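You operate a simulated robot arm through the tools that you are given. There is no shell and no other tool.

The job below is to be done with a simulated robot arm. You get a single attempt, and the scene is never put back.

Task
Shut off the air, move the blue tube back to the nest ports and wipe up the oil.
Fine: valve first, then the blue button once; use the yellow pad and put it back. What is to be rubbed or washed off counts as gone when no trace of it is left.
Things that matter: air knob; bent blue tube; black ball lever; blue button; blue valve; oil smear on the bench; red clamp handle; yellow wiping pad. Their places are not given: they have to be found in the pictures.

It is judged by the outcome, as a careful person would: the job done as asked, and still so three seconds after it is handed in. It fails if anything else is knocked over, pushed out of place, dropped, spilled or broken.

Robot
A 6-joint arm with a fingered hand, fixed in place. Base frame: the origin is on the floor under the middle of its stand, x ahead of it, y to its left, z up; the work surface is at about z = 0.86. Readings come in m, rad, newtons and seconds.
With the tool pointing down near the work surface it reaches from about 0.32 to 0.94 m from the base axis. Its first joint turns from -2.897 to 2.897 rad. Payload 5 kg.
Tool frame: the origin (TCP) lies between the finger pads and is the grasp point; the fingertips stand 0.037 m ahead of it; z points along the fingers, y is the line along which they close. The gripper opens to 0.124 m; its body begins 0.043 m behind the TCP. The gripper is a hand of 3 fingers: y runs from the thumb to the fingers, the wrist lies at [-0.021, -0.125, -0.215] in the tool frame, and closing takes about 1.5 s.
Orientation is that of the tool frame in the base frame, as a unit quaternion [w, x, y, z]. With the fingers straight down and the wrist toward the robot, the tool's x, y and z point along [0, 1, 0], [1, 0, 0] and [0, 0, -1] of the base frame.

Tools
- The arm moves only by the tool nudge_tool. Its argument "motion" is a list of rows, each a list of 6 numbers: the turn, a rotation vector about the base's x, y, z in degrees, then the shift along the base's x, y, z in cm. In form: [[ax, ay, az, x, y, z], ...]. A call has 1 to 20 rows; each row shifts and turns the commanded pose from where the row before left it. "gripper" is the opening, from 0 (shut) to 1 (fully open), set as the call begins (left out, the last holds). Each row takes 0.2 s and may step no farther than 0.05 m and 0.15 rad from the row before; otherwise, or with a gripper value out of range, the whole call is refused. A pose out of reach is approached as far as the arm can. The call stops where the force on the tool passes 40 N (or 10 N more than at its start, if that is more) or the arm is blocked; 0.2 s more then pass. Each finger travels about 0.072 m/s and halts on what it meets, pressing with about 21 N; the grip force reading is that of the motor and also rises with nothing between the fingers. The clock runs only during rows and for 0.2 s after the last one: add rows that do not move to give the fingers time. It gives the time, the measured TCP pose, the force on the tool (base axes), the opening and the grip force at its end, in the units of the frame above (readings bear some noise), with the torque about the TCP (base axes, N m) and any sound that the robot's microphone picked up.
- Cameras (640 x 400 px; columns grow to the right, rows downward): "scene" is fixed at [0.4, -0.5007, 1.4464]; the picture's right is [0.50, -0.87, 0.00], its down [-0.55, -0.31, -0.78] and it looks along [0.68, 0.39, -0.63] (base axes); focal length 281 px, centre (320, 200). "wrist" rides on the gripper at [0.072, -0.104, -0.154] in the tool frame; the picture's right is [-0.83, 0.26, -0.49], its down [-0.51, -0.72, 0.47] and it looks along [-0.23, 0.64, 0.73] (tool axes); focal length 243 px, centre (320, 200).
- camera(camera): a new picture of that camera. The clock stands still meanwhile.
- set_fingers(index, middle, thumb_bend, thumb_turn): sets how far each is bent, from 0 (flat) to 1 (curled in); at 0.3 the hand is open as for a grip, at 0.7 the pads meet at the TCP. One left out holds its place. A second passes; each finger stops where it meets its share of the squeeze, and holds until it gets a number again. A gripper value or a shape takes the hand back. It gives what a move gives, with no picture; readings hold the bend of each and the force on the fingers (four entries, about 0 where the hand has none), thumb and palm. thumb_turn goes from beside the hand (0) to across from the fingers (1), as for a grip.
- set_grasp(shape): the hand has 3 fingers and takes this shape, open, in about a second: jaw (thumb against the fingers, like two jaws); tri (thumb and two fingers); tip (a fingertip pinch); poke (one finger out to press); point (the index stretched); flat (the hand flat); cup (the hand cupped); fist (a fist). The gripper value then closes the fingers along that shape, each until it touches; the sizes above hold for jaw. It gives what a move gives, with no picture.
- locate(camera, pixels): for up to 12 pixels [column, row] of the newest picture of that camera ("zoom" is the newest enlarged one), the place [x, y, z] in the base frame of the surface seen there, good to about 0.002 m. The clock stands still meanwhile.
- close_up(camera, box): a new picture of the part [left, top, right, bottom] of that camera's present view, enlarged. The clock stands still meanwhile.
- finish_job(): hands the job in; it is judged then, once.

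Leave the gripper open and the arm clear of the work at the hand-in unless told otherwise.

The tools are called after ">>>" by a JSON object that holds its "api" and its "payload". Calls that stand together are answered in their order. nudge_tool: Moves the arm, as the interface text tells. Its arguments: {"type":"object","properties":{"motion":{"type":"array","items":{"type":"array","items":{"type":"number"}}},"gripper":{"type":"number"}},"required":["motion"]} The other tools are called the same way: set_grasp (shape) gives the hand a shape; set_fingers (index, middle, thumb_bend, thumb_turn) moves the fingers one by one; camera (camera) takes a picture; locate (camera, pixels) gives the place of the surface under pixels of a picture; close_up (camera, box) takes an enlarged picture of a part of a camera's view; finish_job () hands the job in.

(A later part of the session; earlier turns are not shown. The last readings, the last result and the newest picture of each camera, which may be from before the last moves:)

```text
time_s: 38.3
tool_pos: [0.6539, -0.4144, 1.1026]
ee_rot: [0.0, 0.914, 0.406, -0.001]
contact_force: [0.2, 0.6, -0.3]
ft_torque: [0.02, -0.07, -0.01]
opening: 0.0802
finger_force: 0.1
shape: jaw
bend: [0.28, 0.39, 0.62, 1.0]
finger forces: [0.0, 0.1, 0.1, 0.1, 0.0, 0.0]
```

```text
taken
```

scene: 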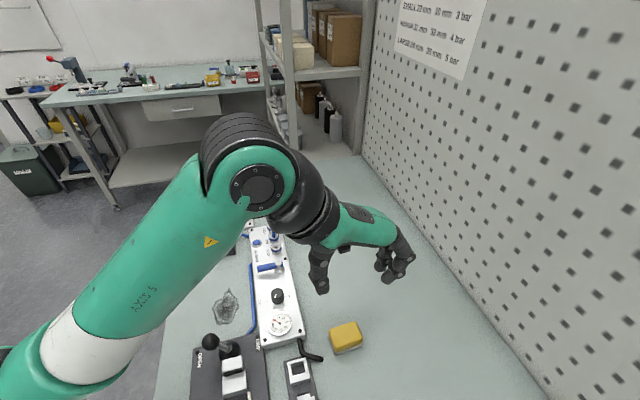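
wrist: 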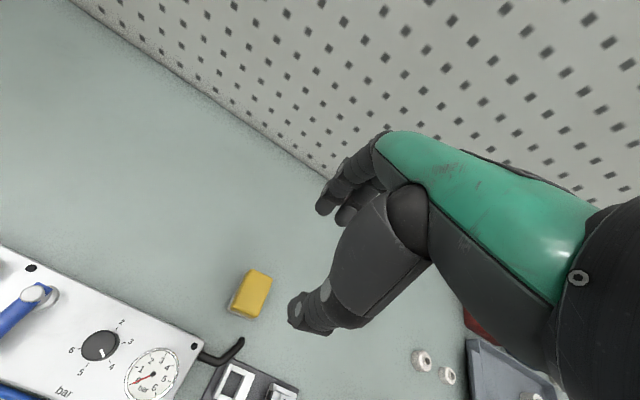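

I'm above the pad. I measure it from the wrist camera for exact centring.

>>> {"api": "close_up", "payload": {"camera": "wrist", "box": [200, 250, 328, 330]}}

>>> {"api": "locate", "payload": {"camera": "wrist", "pixels": [[250, 272], [269, 280], [258, 316], [233, 307], [252, 294], [422, 360], [500, 370], [240, 345], [215, 355]]}}

```text
5.00 times, centred on (264, 290) of wrist
```

zoom: 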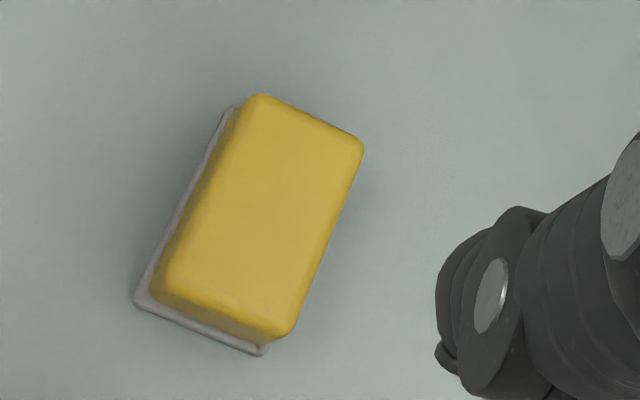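

```text
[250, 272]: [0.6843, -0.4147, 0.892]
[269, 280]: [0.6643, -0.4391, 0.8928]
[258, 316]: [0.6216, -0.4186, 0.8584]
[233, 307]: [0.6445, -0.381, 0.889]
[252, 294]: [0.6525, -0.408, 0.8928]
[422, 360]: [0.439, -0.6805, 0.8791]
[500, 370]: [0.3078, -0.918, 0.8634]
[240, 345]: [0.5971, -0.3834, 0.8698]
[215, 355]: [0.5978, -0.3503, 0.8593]
```

>>> {"api": "locate", "payload": {"camera": "zoom", "pixels": [[265, 103], [355, 148], [285, 328], [172, 283], [265, 215], [136, 300], [262, 352], [228, 112], [320, 125], [322, 240]]}}

```text
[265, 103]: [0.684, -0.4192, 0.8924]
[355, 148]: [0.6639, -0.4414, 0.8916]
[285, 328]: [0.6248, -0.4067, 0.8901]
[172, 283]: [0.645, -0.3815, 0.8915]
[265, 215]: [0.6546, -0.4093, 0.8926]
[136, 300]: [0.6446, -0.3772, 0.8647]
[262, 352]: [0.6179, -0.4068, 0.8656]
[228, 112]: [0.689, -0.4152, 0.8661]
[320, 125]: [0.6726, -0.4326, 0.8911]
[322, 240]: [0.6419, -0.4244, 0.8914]
```

Pad centre is (0.654,-0.413), base about 0.058 x 0.040 m, top 0.895. The hand is centred on it; I come down to about 5 cm above grip height and check clearance from the hose.

>>> {"api": "nudge_tool", "payload": {"motion": [[0, 0, 0, 0, 0.1, -4.5], [0, 0, 0, 0, 0, -4.5], [0, 0, 0, 0, 0, -4.5], [0, 0, 0, 0, 0, -1.5], [0, 0, 0, 0, 0, 0]]}}

>>> {"api": "close_up", "payload": {"camera": "scene", "box": [270, 280, 398, 360]}}

>>> {"api": "camera", "payload": {"camera": "wrist"}}

```text
time_s: 39.5
tool_pos: [0.6525, -0.4144, 0.9514]
ee_rot: [-0.001, 0.913, 0.407, 0.0]
contact_force: [-0.1, 0.8, 0.2]
ft_torque: [-0.02, 0.02, 0.0]
opening: 0.0803
finger_force: 0.0
shape: jaw
bend: [0.28, 0.39, 0.62, 1.0]
finger forces: [0.0, 0.1, 0.0, 0.0, 0.1, 0.0]
```

```text
5.00 times, centred on (334, 320) of scene
```

zoom: 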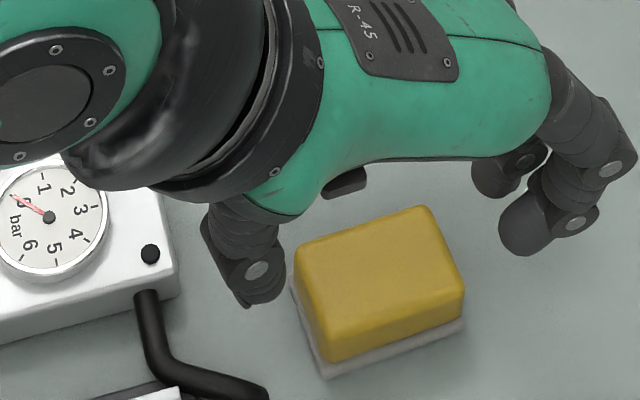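

```text
taken
```

wrist: 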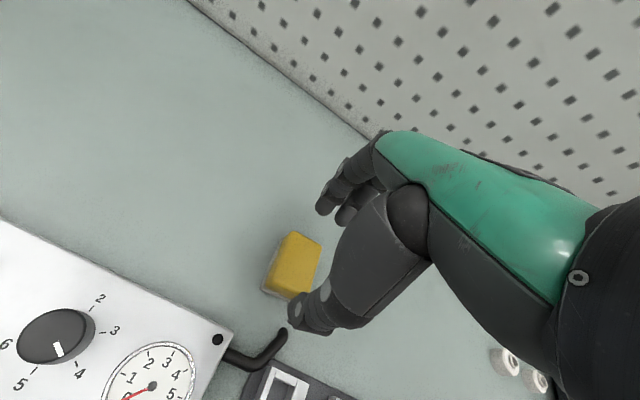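

The jaws straddle the pad's ends. To stay clear of the hose end I narrow the opening to about 0.069 m before going down the last part.

>>> {"api": "nudge_tool", "payload": {"motion": [[0, 0, 0, 0, 0, 0], [0, 0, 0, 0, 0, 0], [0, 0, 0, 0, 0, 0]], "gripper": 0.56}}

>>> {"api": "nudge_tool", "payload": {"motion": [[0, 0, 0, 0, 0, -1.0], [0, 0, 0, 0, 0, -1.0], [0, 0, 0, 0, 0, -1.0], [0, 0, 0, 0, 0, 0]]}}

>>> {"api": "close_up", "payload": {"camera": "scene", "box": [286, 300, 382, 360]}}

>>> {"api": "close_up", "payload": {"camera": "wrist", "box": [230, 190, 390, 290]}}

```text
time_s: 40.3
tool_pos: [0.6538, -0.4141, 0.9534]
ee_rot: [0.0, 0.913, 0.407, 0.0]
contact_force: [0.4, 0.2, -0.1]
ft_torque: [-0.02, 0.01, 0.01]
opening: 0.0701
finger_force: 0.1
shape: jaw
bend: [0.73, 0.42, 0.66, 1.0]
finger forces: [0.0, 0.0, 0.1, 0.1, 0.0, 0.0]
```

```text
time_s: 41.3
tool_pos: [0.6534, -0.4137, 0.9232]
ee_rot: [-0.001, 0.913, 0.407, 0.0]
contact_force: [0.4, 0.0, 0.8]
ft_torque: [0.01, 0.01, 0.05]
opening: 0.0696
finger_force: 0.0
shape: jaw
bend: [0.73, 0.42, 0.66, 1.0]
finger forces: [0.1, 0.0, 0.0, 0.0, 0.1, 0.1]
```

```text
6.67 times, centred on (334, 330) of scene
```

zoom: 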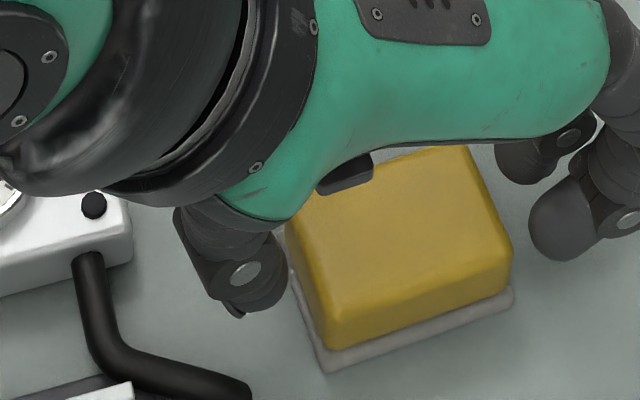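

```text
4.00 times, centred on (310, 240) of wrist
```

zoom: 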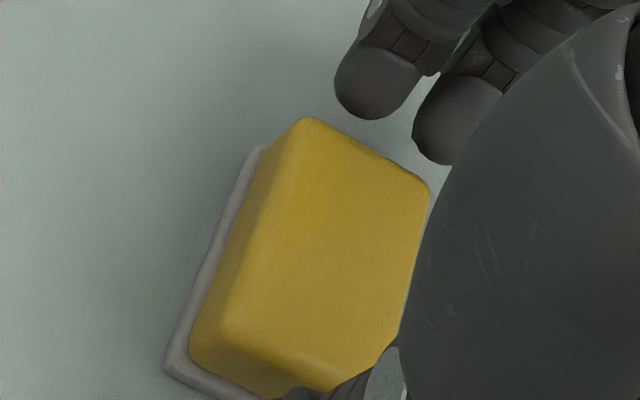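

Almost at grip height with no contact yet. Down 0.8 cm more, then close on the pad.

>>> {"api": "nudge_tool", "payload": {"motion": [[0, 0, 0, 0, 0, -0.4], [0, 0, 0, 0, 0, -0.4], [0, 0, 0, 0, 0, 0]]}}

>>> {"api": "nudge_tool", "payload": {"motion": [[0, 0, 0, 0, 0, 0], [0, 0, 0, 0, 0, 0], [0, 0, 0, 0, 0, 0], [0, 0, 0, 0, 0, 0], [0, 0, 0, 0, 0, 0], [0, 0, 0, 0, 0, 0]], "gripper": 0.2}}

>>> {"api": "close_up", "payload": {"camera": "scene", "box": [286, 300, 382, 360]}}

>>> {"api": "close_up", "payload": {"camera": "wrist", "box": [230, 190, 390, 290]}}

```text
time_s: 42.1
tool_pos: [0.6531, -0.4137, 0.9155]
ee_rot: [0.0, 0.914, 0.407, 0.0]
contact_force: [0.0, -0.4, 0.0]
ft_torque: [0.03, 0.01, 0.03]
opening: 0.07
finger_force: 0.1
shape: jaw
bend: [0.73, 0.42, 0.66, 1.0]
finger forces: [0.0, 0.1, 0.1, 0.1, 0.0, 0.0]
```

```text
time_s: 43.5
tool_pos: [0.6518, -0.4149, 0.9157]
ee_rot: [0.0, 0.914, 0.407, 0.0]
contact_force: [0.4, 0.8, 0.2]
ft_torque: [0.02, 0.0, 0.01]
opening: 0.0547
finger_force: 21.1
shape: jaw
bend: [0.74, 0.48, 0.71, 1.0]
finger forces: [12.1, 6.7, 0.0, 0.0, 19.0, 0.0]
```

```text
6.67 times, centred on (334, 330) of scene
```

zoom: 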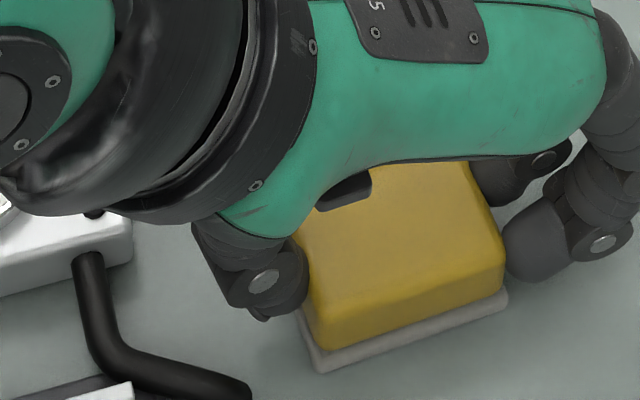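

```text
4.00 times, centred on (310, 240) of wrist
```

zoom: 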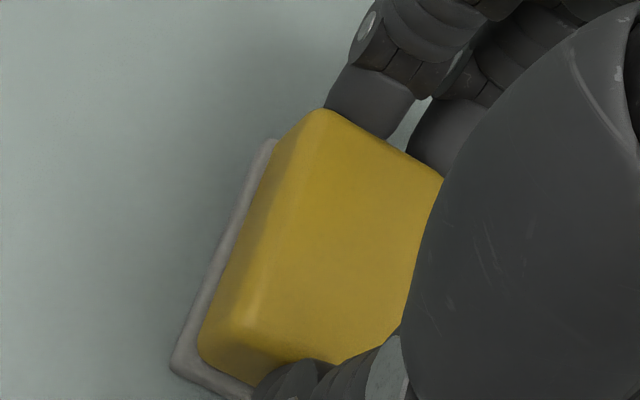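

The pad is held (opening 0.0547, about 19 N). Grip pose to return to: TCP ≈ (0.652,-0.414,0.9156). I lift it 11 cm.

>>> {"api": "nudge_tool", "payload": {"motion": [[0, 0, 0, 0, 0, 1.0], [0, 0, 0, 0, 0, 2.5], [0, 0, 0, 0, 0, 3.5], [0, 0, 0, 0, 0, 4.0], [0, 0, 0, 0, 0, 0]]}}

>>> {"api": "camera", "payload": {"camera": "scene"}}

>>> {"api": "camera", "payload": {"camera": "wrist"}}

```text
time_s: 44.7
tool_pos: [0.6532, -0.415, 1.0265]
ee_rot: [0.0, 0.914, 0.407, 0.0]
contact_force: [0.0, 0.3, -0.4]
ft_torque: [0.01, 0.04, 0.01]
opening: 0.0544
finger_force: 21.3
shape: jaw
bend: [0.74, 0.48, 0.71, 1.0]
finger forces: [12.3, 6.7, 0.0, 0.0, 18.9, 0.1]
```

```text
taken
```

scene: 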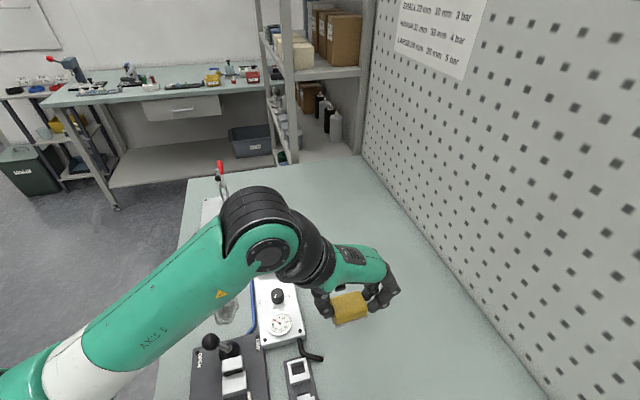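

```text
taken
```

wrist: 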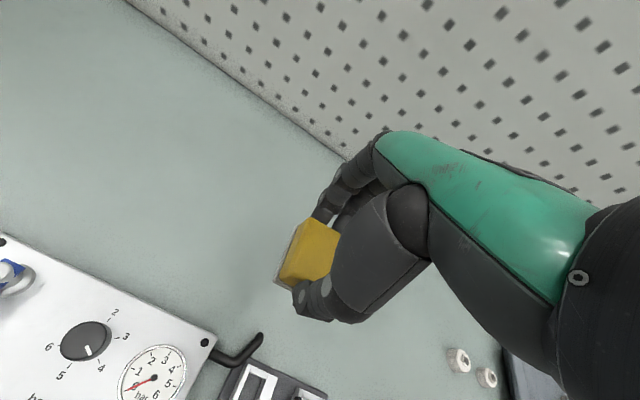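

The pad is lifted cleanly. I carry it high to above the smear's middle, about (0.593,-0.149), and look.

>>> {"api": "nudge_tool", "payload": {"motion": [[0, 0, 0, -1.0, 4.42, 0], [0, 0, 0, -1.0, 4.42, 0], [0, 0, 0, -1.0, 4.42, 0], [0, 0, 0, -1.0, 4.42, 0], [0, 0, 0, -1.0, 4.42, 0], [0, 0, 0, -1.0, 4.42, 0], [0, 0, 0, 0, 0, 0], [0, 0, 0, 0, 0, 0]]}}

>>> {"api": "camera", "payload": {"camera": "scene"}}

>>> {"api": "camera", "payload": {"camera": "wrist"}}

>>> {"api": "close_up", "payload": {"camera": "scene", "box": [180, 270, 292, 340]}}

```text
time_s: 46.5
tool_pos: [0.594, -0.148, 1.0259]
ee_rot: [0.0, 0.914, 0.407, 0.0]
contact_force: [-0.1, 1.3, -0.5]
ft_torque: [-0.03, 0.01, -0.01]
opening: 0.0543
finger_force: 21.1
shape: jaw
bend: [0.74, 0.48, 0.71, 1.0]
finger forces: [12.3, 6.8, 0.0, 0.0, 19.1, 0.0]
```

```text
taken
```

scene: 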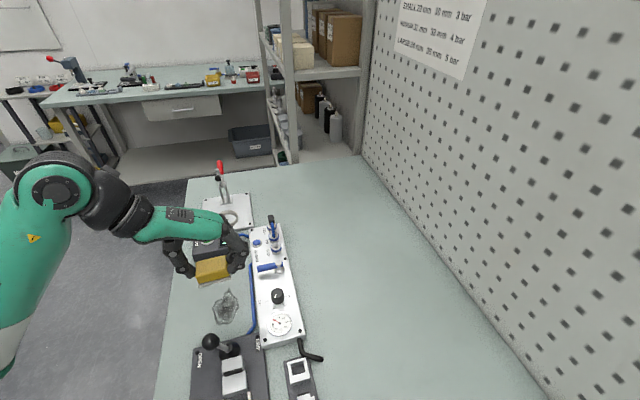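

```text
taken
```

wrist: 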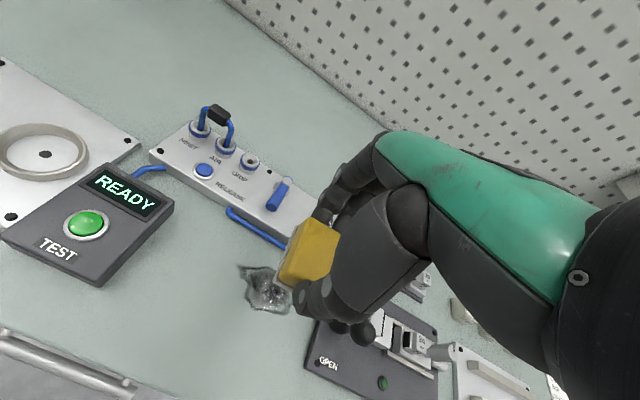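

```text
5.71 times, centred on (236, 305) of scene
```

zoom: 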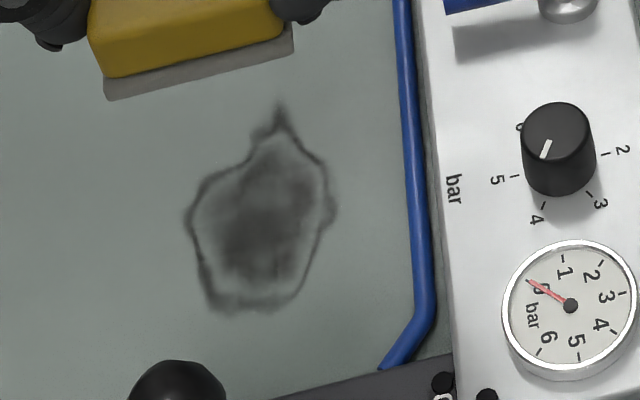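

A clear view of the smear, the blue pipe, the plate and the ball. I measure their outlines for a safe wiping path.

>>> {"api": "locate", "payload": {"camera": "zoom", "pixels": [[279, 105], [318, 155], [335, 205], [300, 290], [212, 305], [185, 220], [205, 180], [405, 120], [415, 250], [385, 365], [200, 365], [445, 360]]}}

>>> {"api": "close_up", "payload": {"camera": "scene", "box": [170, 310, 282, 380]}}

>>> {"api": "locate", "payload": {"camera": "zoom", "pixels": [[235, 180], [205, 170], [300, 190], [130, 215], [240, 200], [330, 200], [420, 155], [560, 130], [190, 175], [250, 150]]}}

```text
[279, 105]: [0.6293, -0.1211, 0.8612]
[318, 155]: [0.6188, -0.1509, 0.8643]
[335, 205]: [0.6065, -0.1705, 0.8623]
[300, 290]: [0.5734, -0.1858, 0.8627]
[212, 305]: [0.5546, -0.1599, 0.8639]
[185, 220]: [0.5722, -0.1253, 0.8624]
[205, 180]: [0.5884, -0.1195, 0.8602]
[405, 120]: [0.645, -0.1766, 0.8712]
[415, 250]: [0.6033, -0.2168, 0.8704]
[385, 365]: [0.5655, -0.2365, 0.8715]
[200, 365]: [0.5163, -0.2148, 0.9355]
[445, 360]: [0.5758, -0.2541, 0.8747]
```

```text
5.71 times, centred on (226, 345) of scene
```

zoom: 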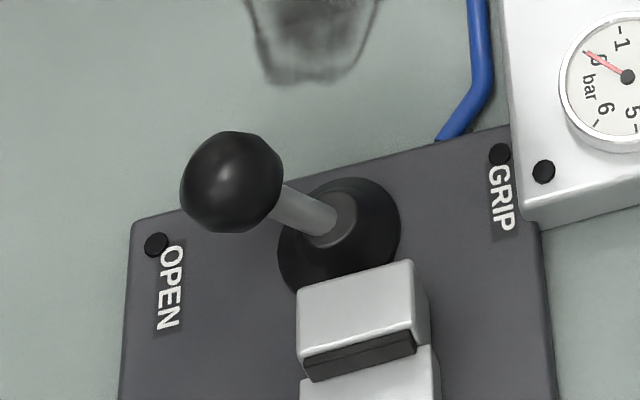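

```text
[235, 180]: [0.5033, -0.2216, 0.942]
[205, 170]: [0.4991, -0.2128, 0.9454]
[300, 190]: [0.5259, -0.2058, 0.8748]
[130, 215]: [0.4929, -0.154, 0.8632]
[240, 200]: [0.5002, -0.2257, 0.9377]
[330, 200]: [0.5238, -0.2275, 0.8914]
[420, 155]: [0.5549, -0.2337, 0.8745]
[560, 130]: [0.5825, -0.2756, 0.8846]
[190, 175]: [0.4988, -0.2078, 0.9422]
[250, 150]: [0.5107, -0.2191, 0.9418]
```

The smear spans about 8.5 cm along the panel and 5.6 cm across; the pipe is 2.6 cm to its right and the ball/plate are 4 cm beyond its lower end, so there is room. I move above the far end of the smear (0.612,-0.117) and lower to just above contact.

>>> {"api": "nudge_tool", "payload": {"motion": [[0, 0, 0, 0.92, 1.56, 0], [0, 0, 0, 0.92, 1.57, 0], [0, 0, 0, 0, 0, -4], [0, 0, 0, 0, 0, -4], [0, 0, 0, 0, 0, -2.4], [0, 0, 0, 0, 0, 0]]}}

>>> {"api": "close_up", "payload": {"camera": "scene", "box": [170, 250, 298, 330]}}

>>> {"api": "camera", "payload": {"camera": "wrist"}}

```text
time_s: 47.9
tool_pos: [0.6116, -0.1177, 0.9213]
ee_rot: [0.0, 0.913, 0.407, 0.0]
contact_force: [0.2, 0.0, -0.9]
ft_torque: [-0.05, 0.02, 0.01]
opening: 0.0543
finger_force: 21.4
shape: jaw
bend: [0.74, 0.48, 0.71, 1.0]
finger forces: [12.2, 6.7, 0.1, 0.0, 18.9, 0.0]
```

```text
5.00 times, centred on (234, 290) of scene
```

zoom: 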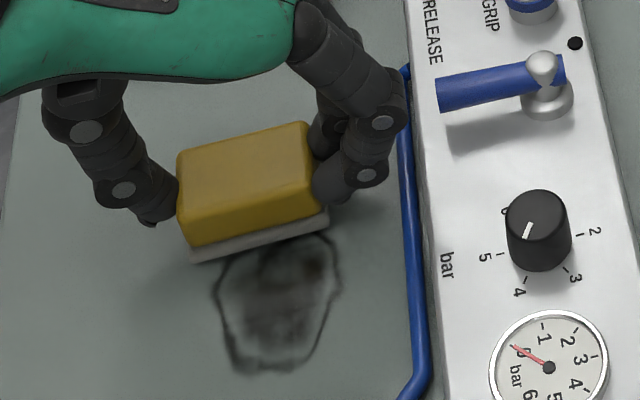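

```text
taken
```

wrist: 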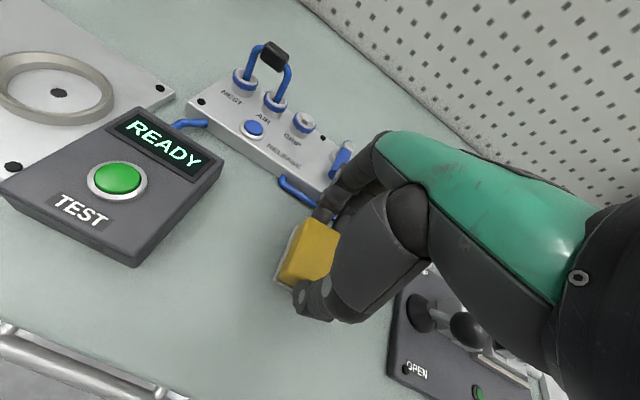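

Now down gently to touch the bench.

>>> {"api": "nudge_tool", "payload": {"motion": [[0, 0, 0, 0, 0, -0.3], [0, 0, 0, 0, 0, -0.2], [0, 0, 0, 0, 0, -0.15], [0, 0, 0, 0, 0, 0]]}}

```text
time_s: 48.9
tool_pos: [0.6122, -0.1172, 0.9153]
ee_rot: [-0.001, 0.914, 0.406, 0.0]
contact_force: [-0.2, -0.6, 2.0]
ft_torque: [0.01, 0.0, -0.03]
opening: 0.0543
finger_force: 20.4
shape: jaw
bend: [0.74, 0.48, 0.71, 1.0]
finger forces: [12.4, 6.7, 0.0, 0.0, 19.3, 0.0]
```

First contact at 2 N. I press 1.5 mm more and make the first slow stroke along the smear (7 cm toward the plate), watching the forces.

>>> {"api": "nudge_tool", "payload": {"motion": [[0, 0, 0, 0, 0, -0.15], [0, 0, 0, -0.7, -0.7, 0], [0, 0, 0, -0.7, -0.7, 0], [0, 0, 0, -0.7, -0.7, 0], [0, 0, 0, -0.7, -0.7, 0], [0, 0, 0, 0, 0, 0]]}}

>>> {"api": "close_up", "payload": {"camera": "scene", "box": [170, 260, 298, 340]}}

```text
time_s: 50.3
tool_pos: [0.5825, -0.145, 0.9156]
ee_rot: [0.001, 0.914, 0.406, 0.001]
contact_force: [3.1, 3.0, 12.0]
ft_torque: [0.16, -0.08, 0.0]
opening: 0.055
finger_force: 21.1
shape: jaw
bend: [0.74, 0.48, 0.71, 1.0]
finger forces: [14.6, 6.8, 0.1, 0.0, 21.0, 0.0]
```

```text
5.00 times, centred on (234, 300) of scene
```

zoom: 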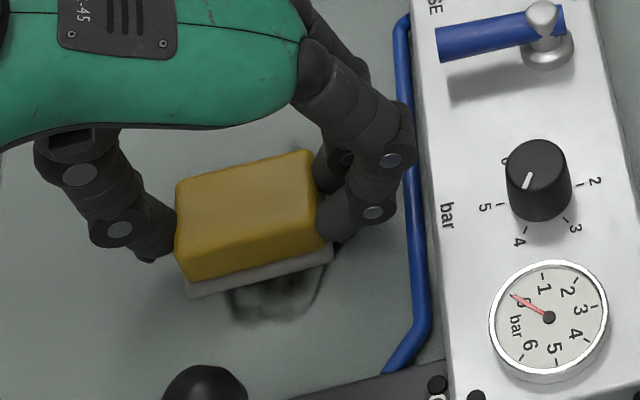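

12 N on the bench with about 4 N drag: a good wiping pressure, and the smear behind the pad looks reduced. I finish this stroke, come back, step 1.2 cm right and stroke again.

>>> {"api": "nudge_tool", "payload": {"motion": [[0, 0, 0, -0.75, -0.75, 0], [0, 0, 0, -0.75, -0.75, 0], [0, 0, 0, -0.75, -0.75, 0], [0, 0, 0, 0.74, 0.74, 0], [0, 0, 0, 0.74, 0.74, 0], [0, 0, 0, 0.74, 0.74, 0], [0, 0, 0, 0.74, 0.74, 0], [0, 0, 0, 0.74, 0.74, 0], [0, 0, 0, 0.74, 0.74, 0], [0, 0, 0, 0.74, 0.74, 0], [0, 0, 0, 0.85, -0.85, 0], [0, 0, 0, -0.74, -0.74, 0], [0, 0, 0, -0.74, -0.74, 0], [0, 0, 0, -0.74, -0.74, 0], [0, 0, 0, -0.74, -0.74, 0], [0, 0, 0, -0.74, -0.74, 0], [0, 0, 0, -0.74, -0.74, 0], [0, 0, 0, -0.74, -0.74, 0]]}}

>>> {"api": "close_up", "payload": {"camera": "scene", "box": [170, 260, 298, 340]}}

>>> {"api": "camera", "payload": {"camera": "wrist"}}

```text
time_s: 54.1
tool_pos: [0.5698, -0.176, 0.9136]
ee_rot: [0.001, 0.913, 0.407, 0.0]
contact_force: [4.5, 4.1, 15.7]
ft_torque: [0.23, -0.05, -0.06]
opening: 0.0552
finger_force: 20.9
shape: jaw
bend: [0.74, 0.49, 0.72, 1.0]
finger forces: [14.7, 6.8, 0.1, 0.0, 21.5, 0.0]
```

```text
5.00 times, centred on (234, 300) of scene
```

zoom: 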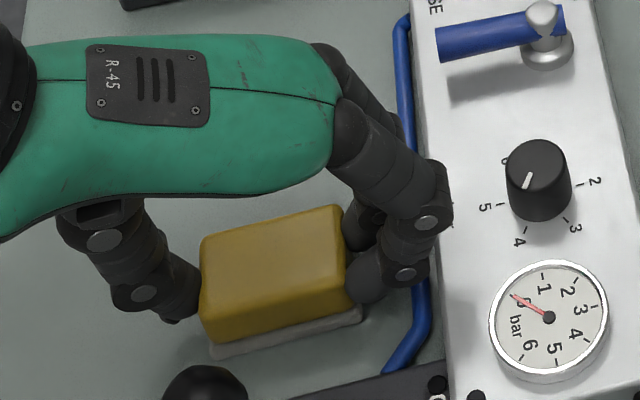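

```text
taken
```

wrist: 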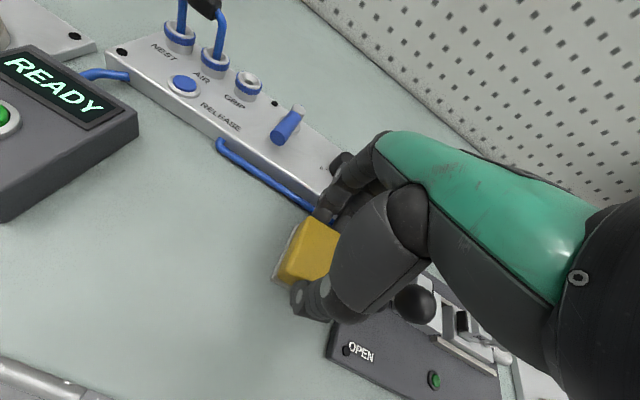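

The area already wiped looks clean. I stroke back, then do a pass further left to cover the left rim.

>>> {"api": "nudge_tool", "payload": {"motion": [[0, 0, 0, 0.76, 0.76, 0], [0, 0, 0, 0.76, 0.76, 0], [0, 0, 0, 0.76, 0.76, 0], [0, 0, 0, 0.76, 0.76, 0], [0, 0, 0, 0.76, 0.76, 0], [0, 0, 0, 0.76, 0.76, 0], [0, 0, 0, 0.76, 0.76, 0], [0, 0, 0, -0.85, 0.85, 0], [0, 0, 0, -0.85, 0.85, 0], [0, 0, 0, -0.74, -0.74, 0], [0, 0, 0, -0.74, -0.74, 0], [0, 0, 0, -0.74, -0.74, 0], [0, 0, 0, -0.74, -0.74, 0], [0, 0, 0, -0.74, -0.74, 0], [0, 0, 0, -0.74, -0.74, 0], [0, 0, 0, -0.74, -0.74, 0], [0, 0, 0, 0, 0, 0]]}}

>>> {"api": "close_up", "payload": {"camera": "scene", "box": [170, 260, 298, 340]}}

```text
time_s: 57.7
tool_pos: [0.5529, -0.1588, 0.9146]
ee_rot: [0.0, 0.914, 0.406, -0.001]
contact_force: [3.8, 3.3, 11.6]
ft_torque: [0.1, -0.06, 0.01]
opening: 0.0553
finger_force: 21.1
shape: jaw
bend: [0.74, 0.48, 0.72, 1.0]
finger forces: [14.3, 6.7, 0.1, 0.0, 21.2, 0.1]
```

```text
5.00 times, centred on (234, 300) of scene
```

zoom: 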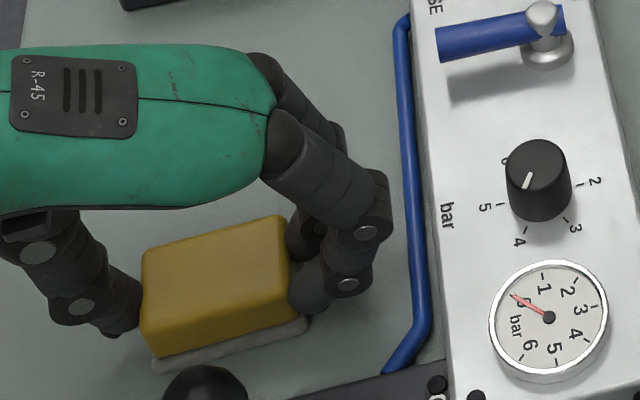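

I stroke back to the far end, then lift and look at the bench.

>>> {"api": "nudge_tool", "payload": {"motion": [[0, 0, 0, 0.76, 0.76, 0], [0, 0, 0, 0.76, 0.76, 0], [0, 0, 0, 0.76, 0.76, 0], [0, 0, 0, 0.76, 0.76, 0], [0, 0, 0, 0.76, 0.76, 0], [0, 0, 0, 0.76, 0.76, 0], [0, 0, 0, 0.76, 0.76, 0], [0, 0, 0, 0, 0, 1.5], [0, 0, 0, 0, 0, 3.5], [0, 0, 0, 0, 0, 4], [0, 0, 0, 0, 0, 2], [0, 0, 0, 0, 0, 0]]}}

>>> {"api": "camera", "payload": {"camera": "scene"}}

>>> {"api": "close_up", "payload": {"camera": "scene", "box": [180, 270, 276, 330]}}

>>> {"api": "camera", "payload": {"camera": "wrist"}}

```text
time_s: 60.3
tool_pos: [0.6063, -0.1059, 1.0217]
ee_rot: [0.0, 0.914, 0.407, 0.0]
contact_force: [-0.2, 0.3, -1.0]
ft_torque: [-0.01, 0.01, -0.01]
opening: 0.0547
finger_force: 20.4
shape: jaw
bend: [0.74, 0.48, 0.72, 1.0]
finger forces: [13.3, 7.0, 0.0, 0.0, 20.1, 0.0]
```

```text
taken
```

scene: 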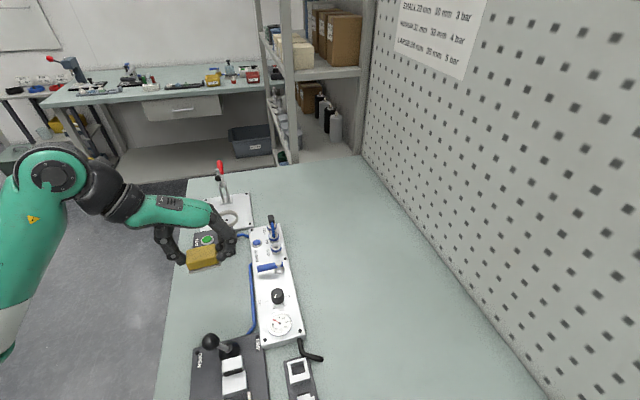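

```text
6.67 times, centred on (228, 300) of scene
```

zoom: 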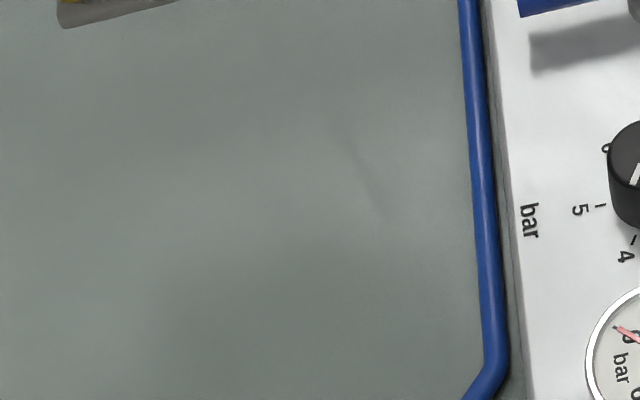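

```text
taken
```

wrist: 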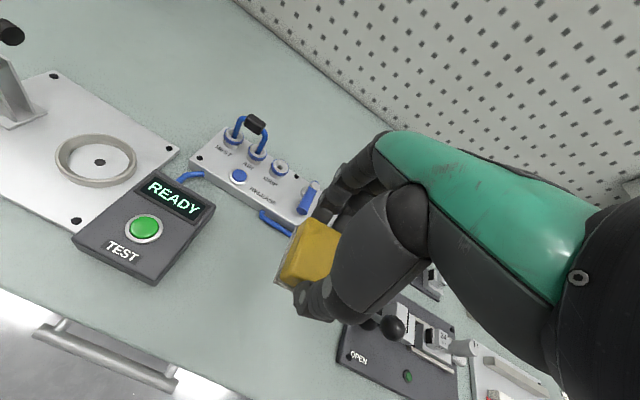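

Nearly all is gone, but a faint line remains at the upper right edge, around zoom (365,170) = picture (235,296). I look closer and measure it.

>>> {"api": "close_up", "payload": {"camera": "scene", "box": [218, 280, 250, 300]}}

>>> {"api": "close_up", "payload": {"camera": "scene", "box": [222, 285, 254, 305]}}

>>> {"api": "locate", "payload": {"camera": "scene", "pixels": [[230, 288], [232, 291], [234.7, 295.5], [237, 299], [238.5, 302]]}}

>>> {"api": "close_up", "payload": {"camera": "scene", "box": [204, 300, 252, 330]}}

```text
16.00 times, centred on (234, 290) of scene
```

zoom: 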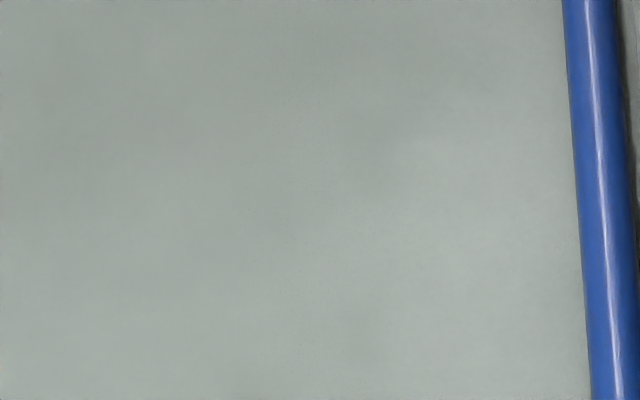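

```text
16.00 times, centred on (238, 295) of scene
```

zoom: 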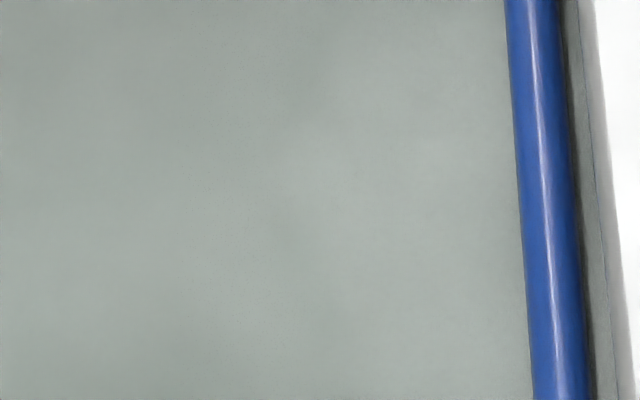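

```text
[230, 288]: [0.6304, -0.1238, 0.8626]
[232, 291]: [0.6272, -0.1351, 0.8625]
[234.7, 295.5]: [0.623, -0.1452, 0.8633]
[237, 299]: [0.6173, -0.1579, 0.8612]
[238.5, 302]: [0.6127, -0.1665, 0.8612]
```

```text
13.33 times, centred on (228, 315) of scene
```

zoom: 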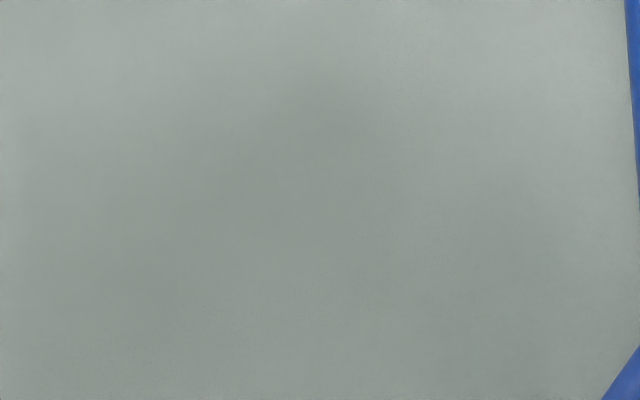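

The residue lies along the right upper rim. I go back down with the pad shifted further right (still clear of the pipe, the fingertips being above it) and scrub more passes.

>>> {"api": "nudge_tool", "payload": {"motion": [[0, 0, 0, 1.13, -1.13, 0], [0, 0, 0, 1.13, -1.13, 0], [0, 0, 0, 0, 0, -4], [0, 0, 0, 0, 0, -4], [0, 0, 0, 0, 0, -2.2], [0, 0, 0, 0, 0, 0]]}}

>>> {"api": "close_up", "payload": {"camera": "scene", "box": [180, 240, 308, 320]}}

>>> {"api": "camera", "payload": {"camera": "wrist"}}

```text
time_s: 61.7
tool_pos: [0.6308, -0.1265, 0.9207]
ee_rot: [0.001, 0.914, 0.407, 0.001]
contact_force: [1.0, -0.3, -0.7]
ft_torque: [0.0, 0.0, 0.01]
opening: 0.0547
finger_force: 21.2
shape: jaw
bend: [0.74, 0.48, 0.72, 1.0]
finger forces: [13.0, 6.9, 0.0, 0.1, 20.1, 0.1]
```

```text
5.00 times, centred on (244, 280) of scene
```

zoom: 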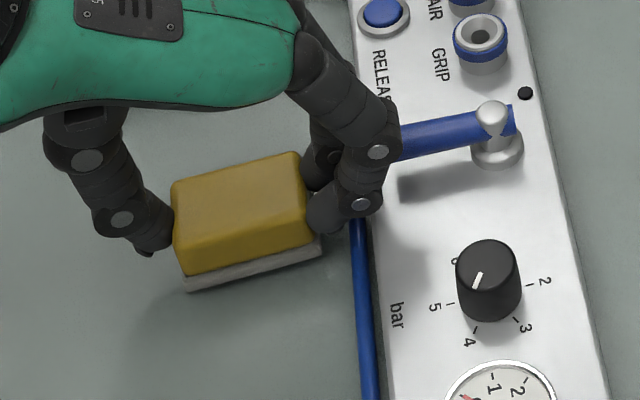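

```text
taken
```

wrist: 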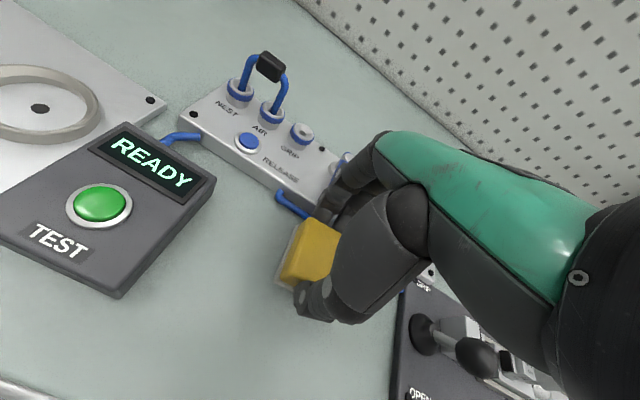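

The knuckle looks near the valve lever's end in projection, so I check the real distance before going on.

>>> {"api": "close_up", "payload": {"camera": "scene", "box": [230, 250, 278, 280]}}

>>> {"api": "locate", "payload": {"camera": "zoom", "pixels": [[360, 140], [395, 140], [400, 100], [420, 120], [430, 150], [380, 200], [350, 230], [300, 290], [270, 310], [390, 230], [360, 270]]}}

```text
13.33 times, centred on (254, 265) of scene
```

zoom: 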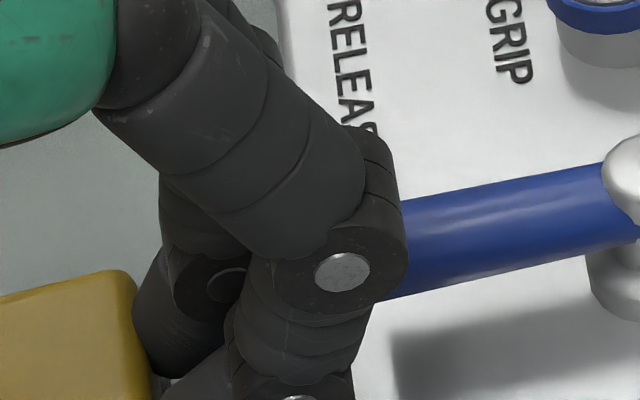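

```text
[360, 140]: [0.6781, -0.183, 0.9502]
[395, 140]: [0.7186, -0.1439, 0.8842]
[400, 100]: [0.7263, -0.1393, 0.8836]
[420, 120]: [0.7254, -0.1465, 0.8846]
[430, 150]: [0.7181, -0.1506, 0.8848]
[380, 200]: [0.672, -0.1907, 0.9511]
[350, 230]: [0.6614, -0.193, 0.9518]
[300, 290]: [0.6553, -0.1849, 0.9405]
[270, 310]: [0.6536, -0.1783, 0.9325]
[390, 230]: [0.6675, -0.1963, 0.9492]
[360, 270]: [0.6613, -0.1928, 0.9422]
```

The knuckle is about 2.5 cm above the lever, so it's clear. I press down and scrub two full passes along the right side.

>>> {"api": "nudge_tool", "payload": {"motion": [[0, 0, 0, 0, 0, -0.5], [0, 0, 0, 0, 0, -0.3], [0, 0, 0, -0.76, -0.76, 0], [0, 0, 0, -0.76, -0.76, 0], [0, 0, 0, -0.76, -0.76, 0], [0, 0, 0, -0.76, -0.76, 0], [0, 0, 0, -0.76, -0.76, 0], [0, 0, 0, -0.76, -0.76, 0], [0, 0, 0, -0.76, -0.76, 0], [0, 0, 0, 0.76, 0.76, 0], [0, 0, 0, 0.76, 0.76, 0], [0, 0, 0, 0.76, 0.76, 0], [0, 0, 0, 0.76, 0.76, 0], [0, 0, 0, 0.76, 0.76, 0], [0, 0, 0, 0.76, 0.76, 0], [0, 0, 0, 0.76, 0.76, 0]]}}

>>> {"api": "nudge_tool", "payload": {"motion": [[0, 0, 0, -0.76, -0.76, 0], [0, 0, 0, -0.76, -0.76, 0], [0, 0, 0, -0.76, -0.76, 0], [0, 0, 0, -0.76, -0.76, 0], [0, 0, 0, -0.76, -0.76, 0], [0, 0, 0, -0.76, -0.76, 0], [0, 0, 0, -0.76, -0.76, 0], [0, 0, 0, -0.85, 0.85, 0], [0, 0, 0, 0.76, 0.76, 0], [0, 0, 0, 0.76, 0.76, 0], [0, 0, 0, 0.76, 0.76, 0], [0, 0, 0, 0.76, 0.76, 0], [0, 0, 0, 0.76, 0.76, 0], [0, 0, 0, 0.76, 0.76, 0], [0, 0, 0, 0.76, 0.76, 0]]}}

```text
time_s: 65.1
tool_pos: [0.6294, -0.1285, 0.9143]
ee_rot: [0.0, 0.914, 0.406, 0.0]
contact_force: [-3.7, -3.2, 12.8]
ft_torque: [-0.13, 0.05, -0.01]
opening: 0.0549
finger_force: 20.4
shape: jaw
bend: [0.74, 0.48, 0.72, 1.0]
finger forces: [13.3, 8.8, 0.0, 0.1, 22.7, 0.0]
```

```text
time_s: 68.3
tool_pos: [0.6218, -0.1185, 0.9146]
ee_rot: [0.0, 0.914, 0.407, 0.0]
contact_force: [-1.9, -2.8, 9.2]
ft_torque: [-0.08, 0.01, -0.01]
opening: 0.0548
finger_force: 21.1
shape: jaw
bend: [0.74, 0.48, 0.72, 1.0]
finger forces: [13.3, 8.5, 0.1, 0.1, 21.8, 0.0]
```

Pressure stays at 9–13 N. One more pair of passes on the left half, then I lift and inspect.

>>> {"api": "nudge_tool", "payload": {"motion": [[0, 0, 0, -0.85, 0.85, 0], [0, 0, 0, -0.76, -0.76, 0], [0, 0, 0, -0.76, -0.76, 0], [0, 0, 0, -0.76, -0.76, 0], [0, 0, 0, -0.76, -0.76, 0], [0, 0, 0, -0.76, -0.76, 0], [0, 0, 0, -0.76, -0.76, 0], [0, 0, 0, -0.76, -0.76, 0], [0, 0, 0, -0.6, 0.6, 0], [0, 0, 0, 0.76, 0.76, 0], [0, 0, 0, 0.76, 0.76, 0], [0, 0, 0, 0.76, 0.76, 0], [0, 0, 0, 0.76, 0.76, 0], [0, 0, 0, 0.76, 0.76, 0], [0, 0, 0, 0.76, 0.76, 0], [0, 0, 0, 0.76, 0.76, 0]]}}

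>>> {"api": "nudge_tool", "payload": {"motion": [[0, 0, 0, 0, 0, 1.5], [0, 0, 0, 0, 0, 3.5], [0, 0, 0, 0, 0, 4], [0, 0, 0, 0, 0, 2], [0, 0, 0, 0, 0, 0]]}}

>>> {"api": "close_up", "payload": {"camera": "scene", "box": [180, 270, 276, 330]}}

>>> {"api": "close_up", "payload": {"camera": "scene", "box": [196, 276, 260, 336]}}

>>> {"api": "camera", "payload": {"camera": "scene"}}

```text
time_s: 71.7
tool_pos: [0.6052, -0.1051, 0.9134]
ee_rot: [0.0, 0.914, 0.406, -0.001]
contact_force: [-2.8, -2.4, 6.4]
ft_torque: [-0.11, -0.01, -0.05]
opening: 0.0547
finger_force: 20.6
shape: jaw
bend: [0.74, 0.48, 0.72, 1.0]
finger forces: [13.5, 8.1, 0.0, 0.1, 21.5, 0.1]
```

```text
time_s: 72.9
tool_pos: [0.6055, -0.1038, 1.0231]
ee_rot: [0.0, 0.914, 0.407, 0.0]
contact_force: [-0.7, -0.1, -1.0]
ft_torque: [0.01, 0.01, 0.0]
opening: 0.0548
finger_force: 20.8
shape: jaw
bend: [0.74, 0.48, 0.72, 1.0]
finger forces: [13.3, 7.1, 0.0, 0.0, 20.3, 0.0]
```

```text
6.67 times, centred on (228, 300) of scene
```

zoom: 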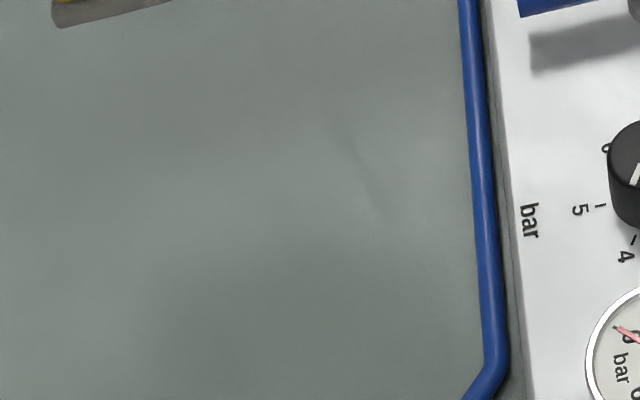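

```text
6.67 times, centred on (228, 306) of scene
```

zoom: 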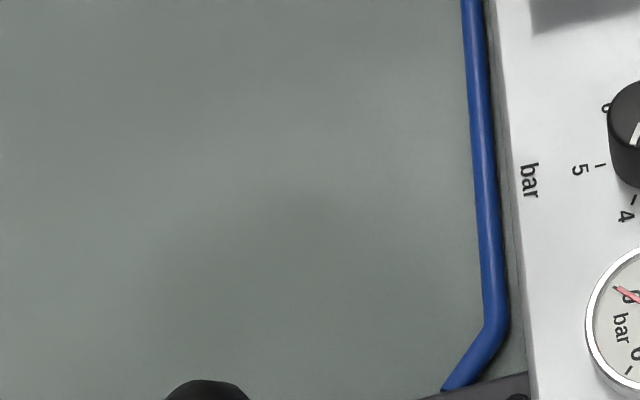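

```text
taken
```

scene: 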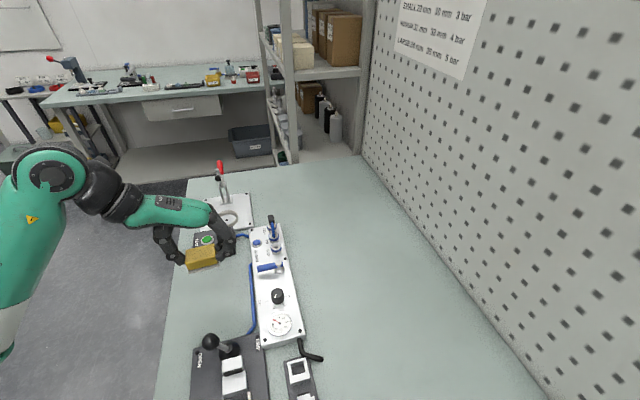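

The faint line shows in one enlargement but not in the other, so it may be shadow. I take more enlargements, and lift the hand further to change the shadow.

>>> {"api": "nudge_tool", "payload": {"motion": [[0, 0, 0, 2, 4, 2], [0, 0, 0, 2, 4, 2], [0, 0, 0, 2, 4, 2], [0, 0, 0, 0, 0, 0]]}}

>>> {"api": "close_up", "payload": {"camera": "scene", "box": [180, 270, 276, 330]}}

>>> {"api": "close_up", "payload": {"camera": "scene", "box": [205, 275, 269, 315]}}

>>> {"api": "close_up", "payload": {"camera": "scene", "box": [200, 295, 264, 335]}}

>>> {"api": "camera", "payload": {"camera": "wrist"}}

```text
time_s: 73.9
tool_pos: [0.6676, 0.015, 1.0823]
ee_rot: [0.0, 0.913, 0.407, 0.0]
contact_force: [0.3, 0.0, -0.1]
ft_torque: [-0.01, 0.01, 0.01]
opening: 0.0547
finger_force: 21.6
shape: jaw
bend: [0.74, 0.48, 0.72, 1.0]
finger forces: [13.1, 7.1, 0.1, 0.0, 20.1, 0.1]
```

```text
6.67 times, centred on (228, 300) of scene
```

zoom: 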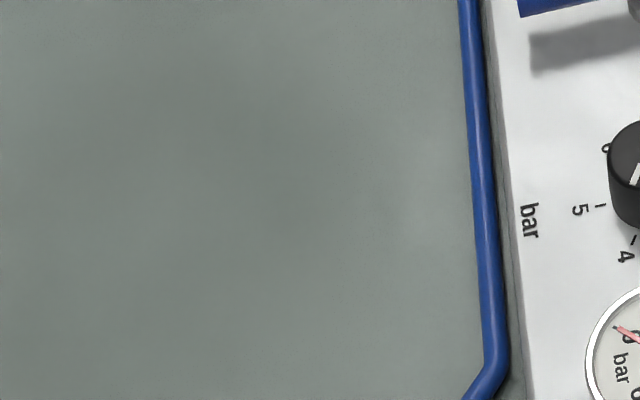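

```text
10.00 times, centred on (237, 295) of scene
```

zoom: 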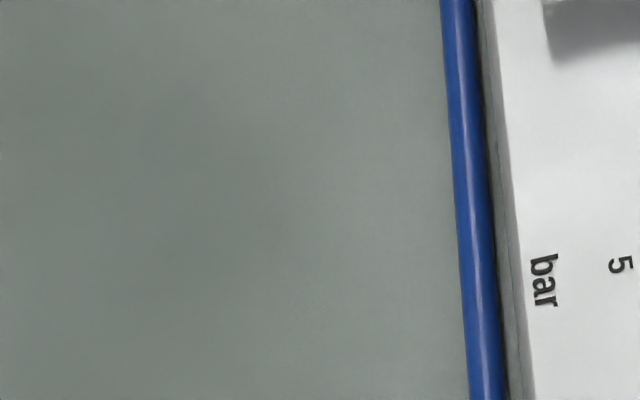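

```text
10.00 times, centred on (232, 315) of scene
```

zoom: 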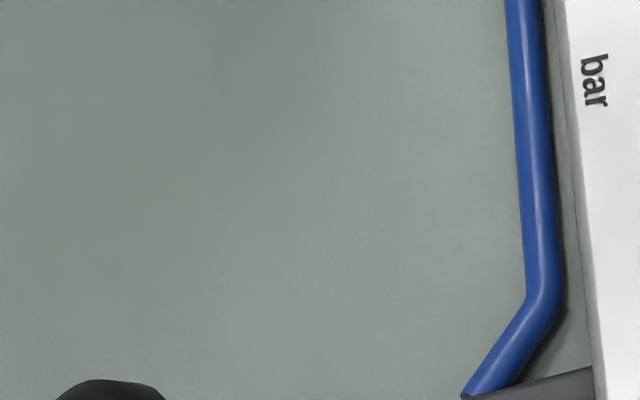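

```text
taken
```

wrist: 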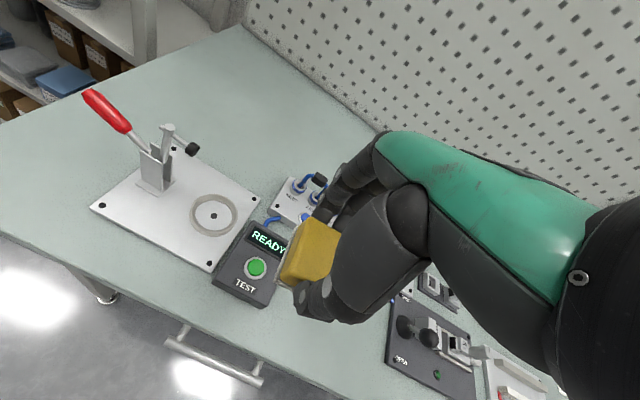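

With the hand moved away, the line vanished – it was only shadow. I'll double-check with the wrist camera: move to about (0.50,-0.23,1.15), from where it looks down on the wiped place.

>>> {"api": "nudge_tool", "payload": {"motion": [[0, 0, 0, 0, 0, 3.4], [0, 0, 0, 0, 0, 3.4], [0, 0, 0, -2.4, -3.5, 0], [0, 0, 0, -2.4, -3.5, 0], [0, 0, 0, -2.4, -3.5, 0], [0, 0, 0, -2.4, -3.5, 0], [0, 0, 0, -2.4, -3.5, 0], [0, 0, 0, -2.4, -3.5, 0], [0, 0, 0, -2.4, -3.5, 0], [0, 0, 0, 0, 0, 0]]}}

>>> {"api": "camera", "payload": {"camera": "wrist"}}

>>> {"api": "close_up", "payload": {"camera": "wrist", "box": [100, 200, 260, 300]}}

>>> {"api": "camera", "payload": {"camera": "scene"}}

```text
time_s: 76.1
tool_pos: [0.5184, -0.2364, 1.1205]
ee_rot: [0.002, 0.914, 0.407, 0.001]
contact_force: [0.2, -0.7, -0.2]
ft_torque: [-0.01, -0.01, 0.0]
opening: 0.0544
finger_force: 21.4
shape: jaw
bend: [0.74, 0.48, 0.72, 1.0]
finger forces: [12.8, 6.8, 0.1, 0.0, 19.5, 0.0]
out of reach, approached as far as the arm can: row 2, 3, 4, 5, 7
```

```text
taken
```

wrist: 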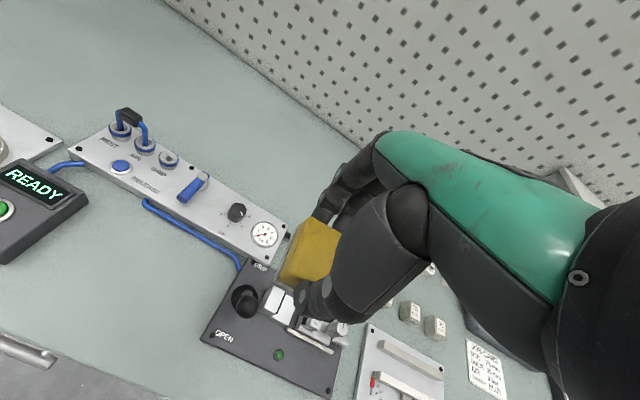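

```text
4.00 times, centred on (180, 250) of wrist
```

zoom: 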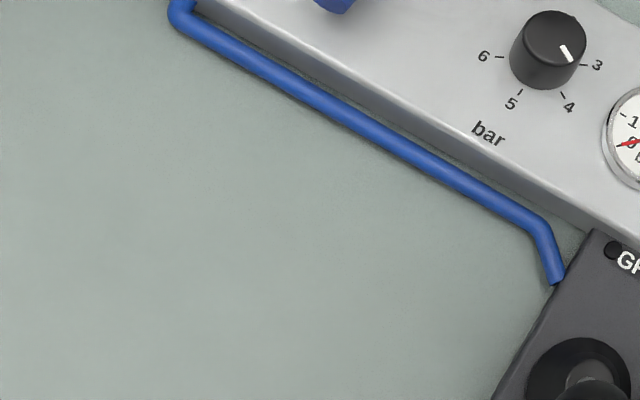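

```text
taken
```

scene: 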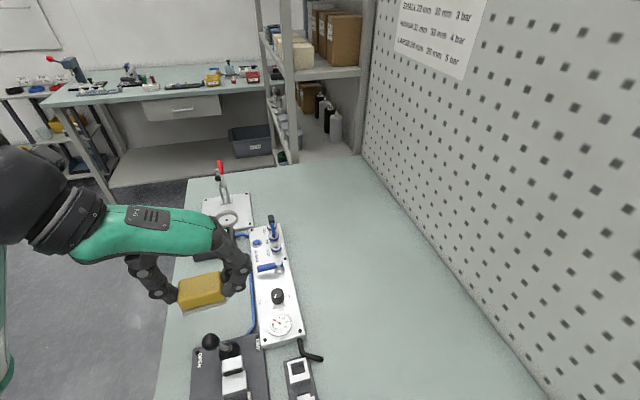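

No trace is left on the bench in either camera. The last pose was at the edge of reach, so I'll go back toward the pad's place and correct by the readings.

>>> {"api": "nudge_tool", "payload": {"motion": [[0, 0, 0, 2.69, -3.56, 0], [0, 0, 0, 2.69, -3.56, 0], [0, 0, 0, 2.69, -3.56, 0], [0, 0, 0, 2.69, -3.56, 0], [0, 0, 0, 2.69, -3.56, 0], [0, 0, 0, 0, 0, 0], [0, 0, 0, 0, 0, 0]]}}

>>> {"api": "camera", "payload": {"camera": "scene"}}

```text
time_s: 77.7
tool_pos: [0.6536, -0.4137, 1.1213]
ee_rot: [-0.001, 0.914, 0.406, 0.0]
contact_force: [-0.4, 0.3, 0.0]
ft_torque: [0.01, 0.03, -0.02]
opening: 0.0544
finger_force: 20.6
shape: jaw
bend: [0.74, 0.48, 0.72, 1.0]
finger forces: [12.7, 6.9, 0.0, 0.1, 19.7, 0.0]
```

```text
taken
```

scene: 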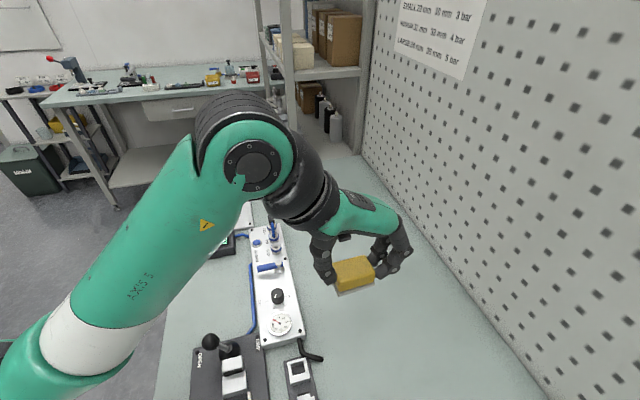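

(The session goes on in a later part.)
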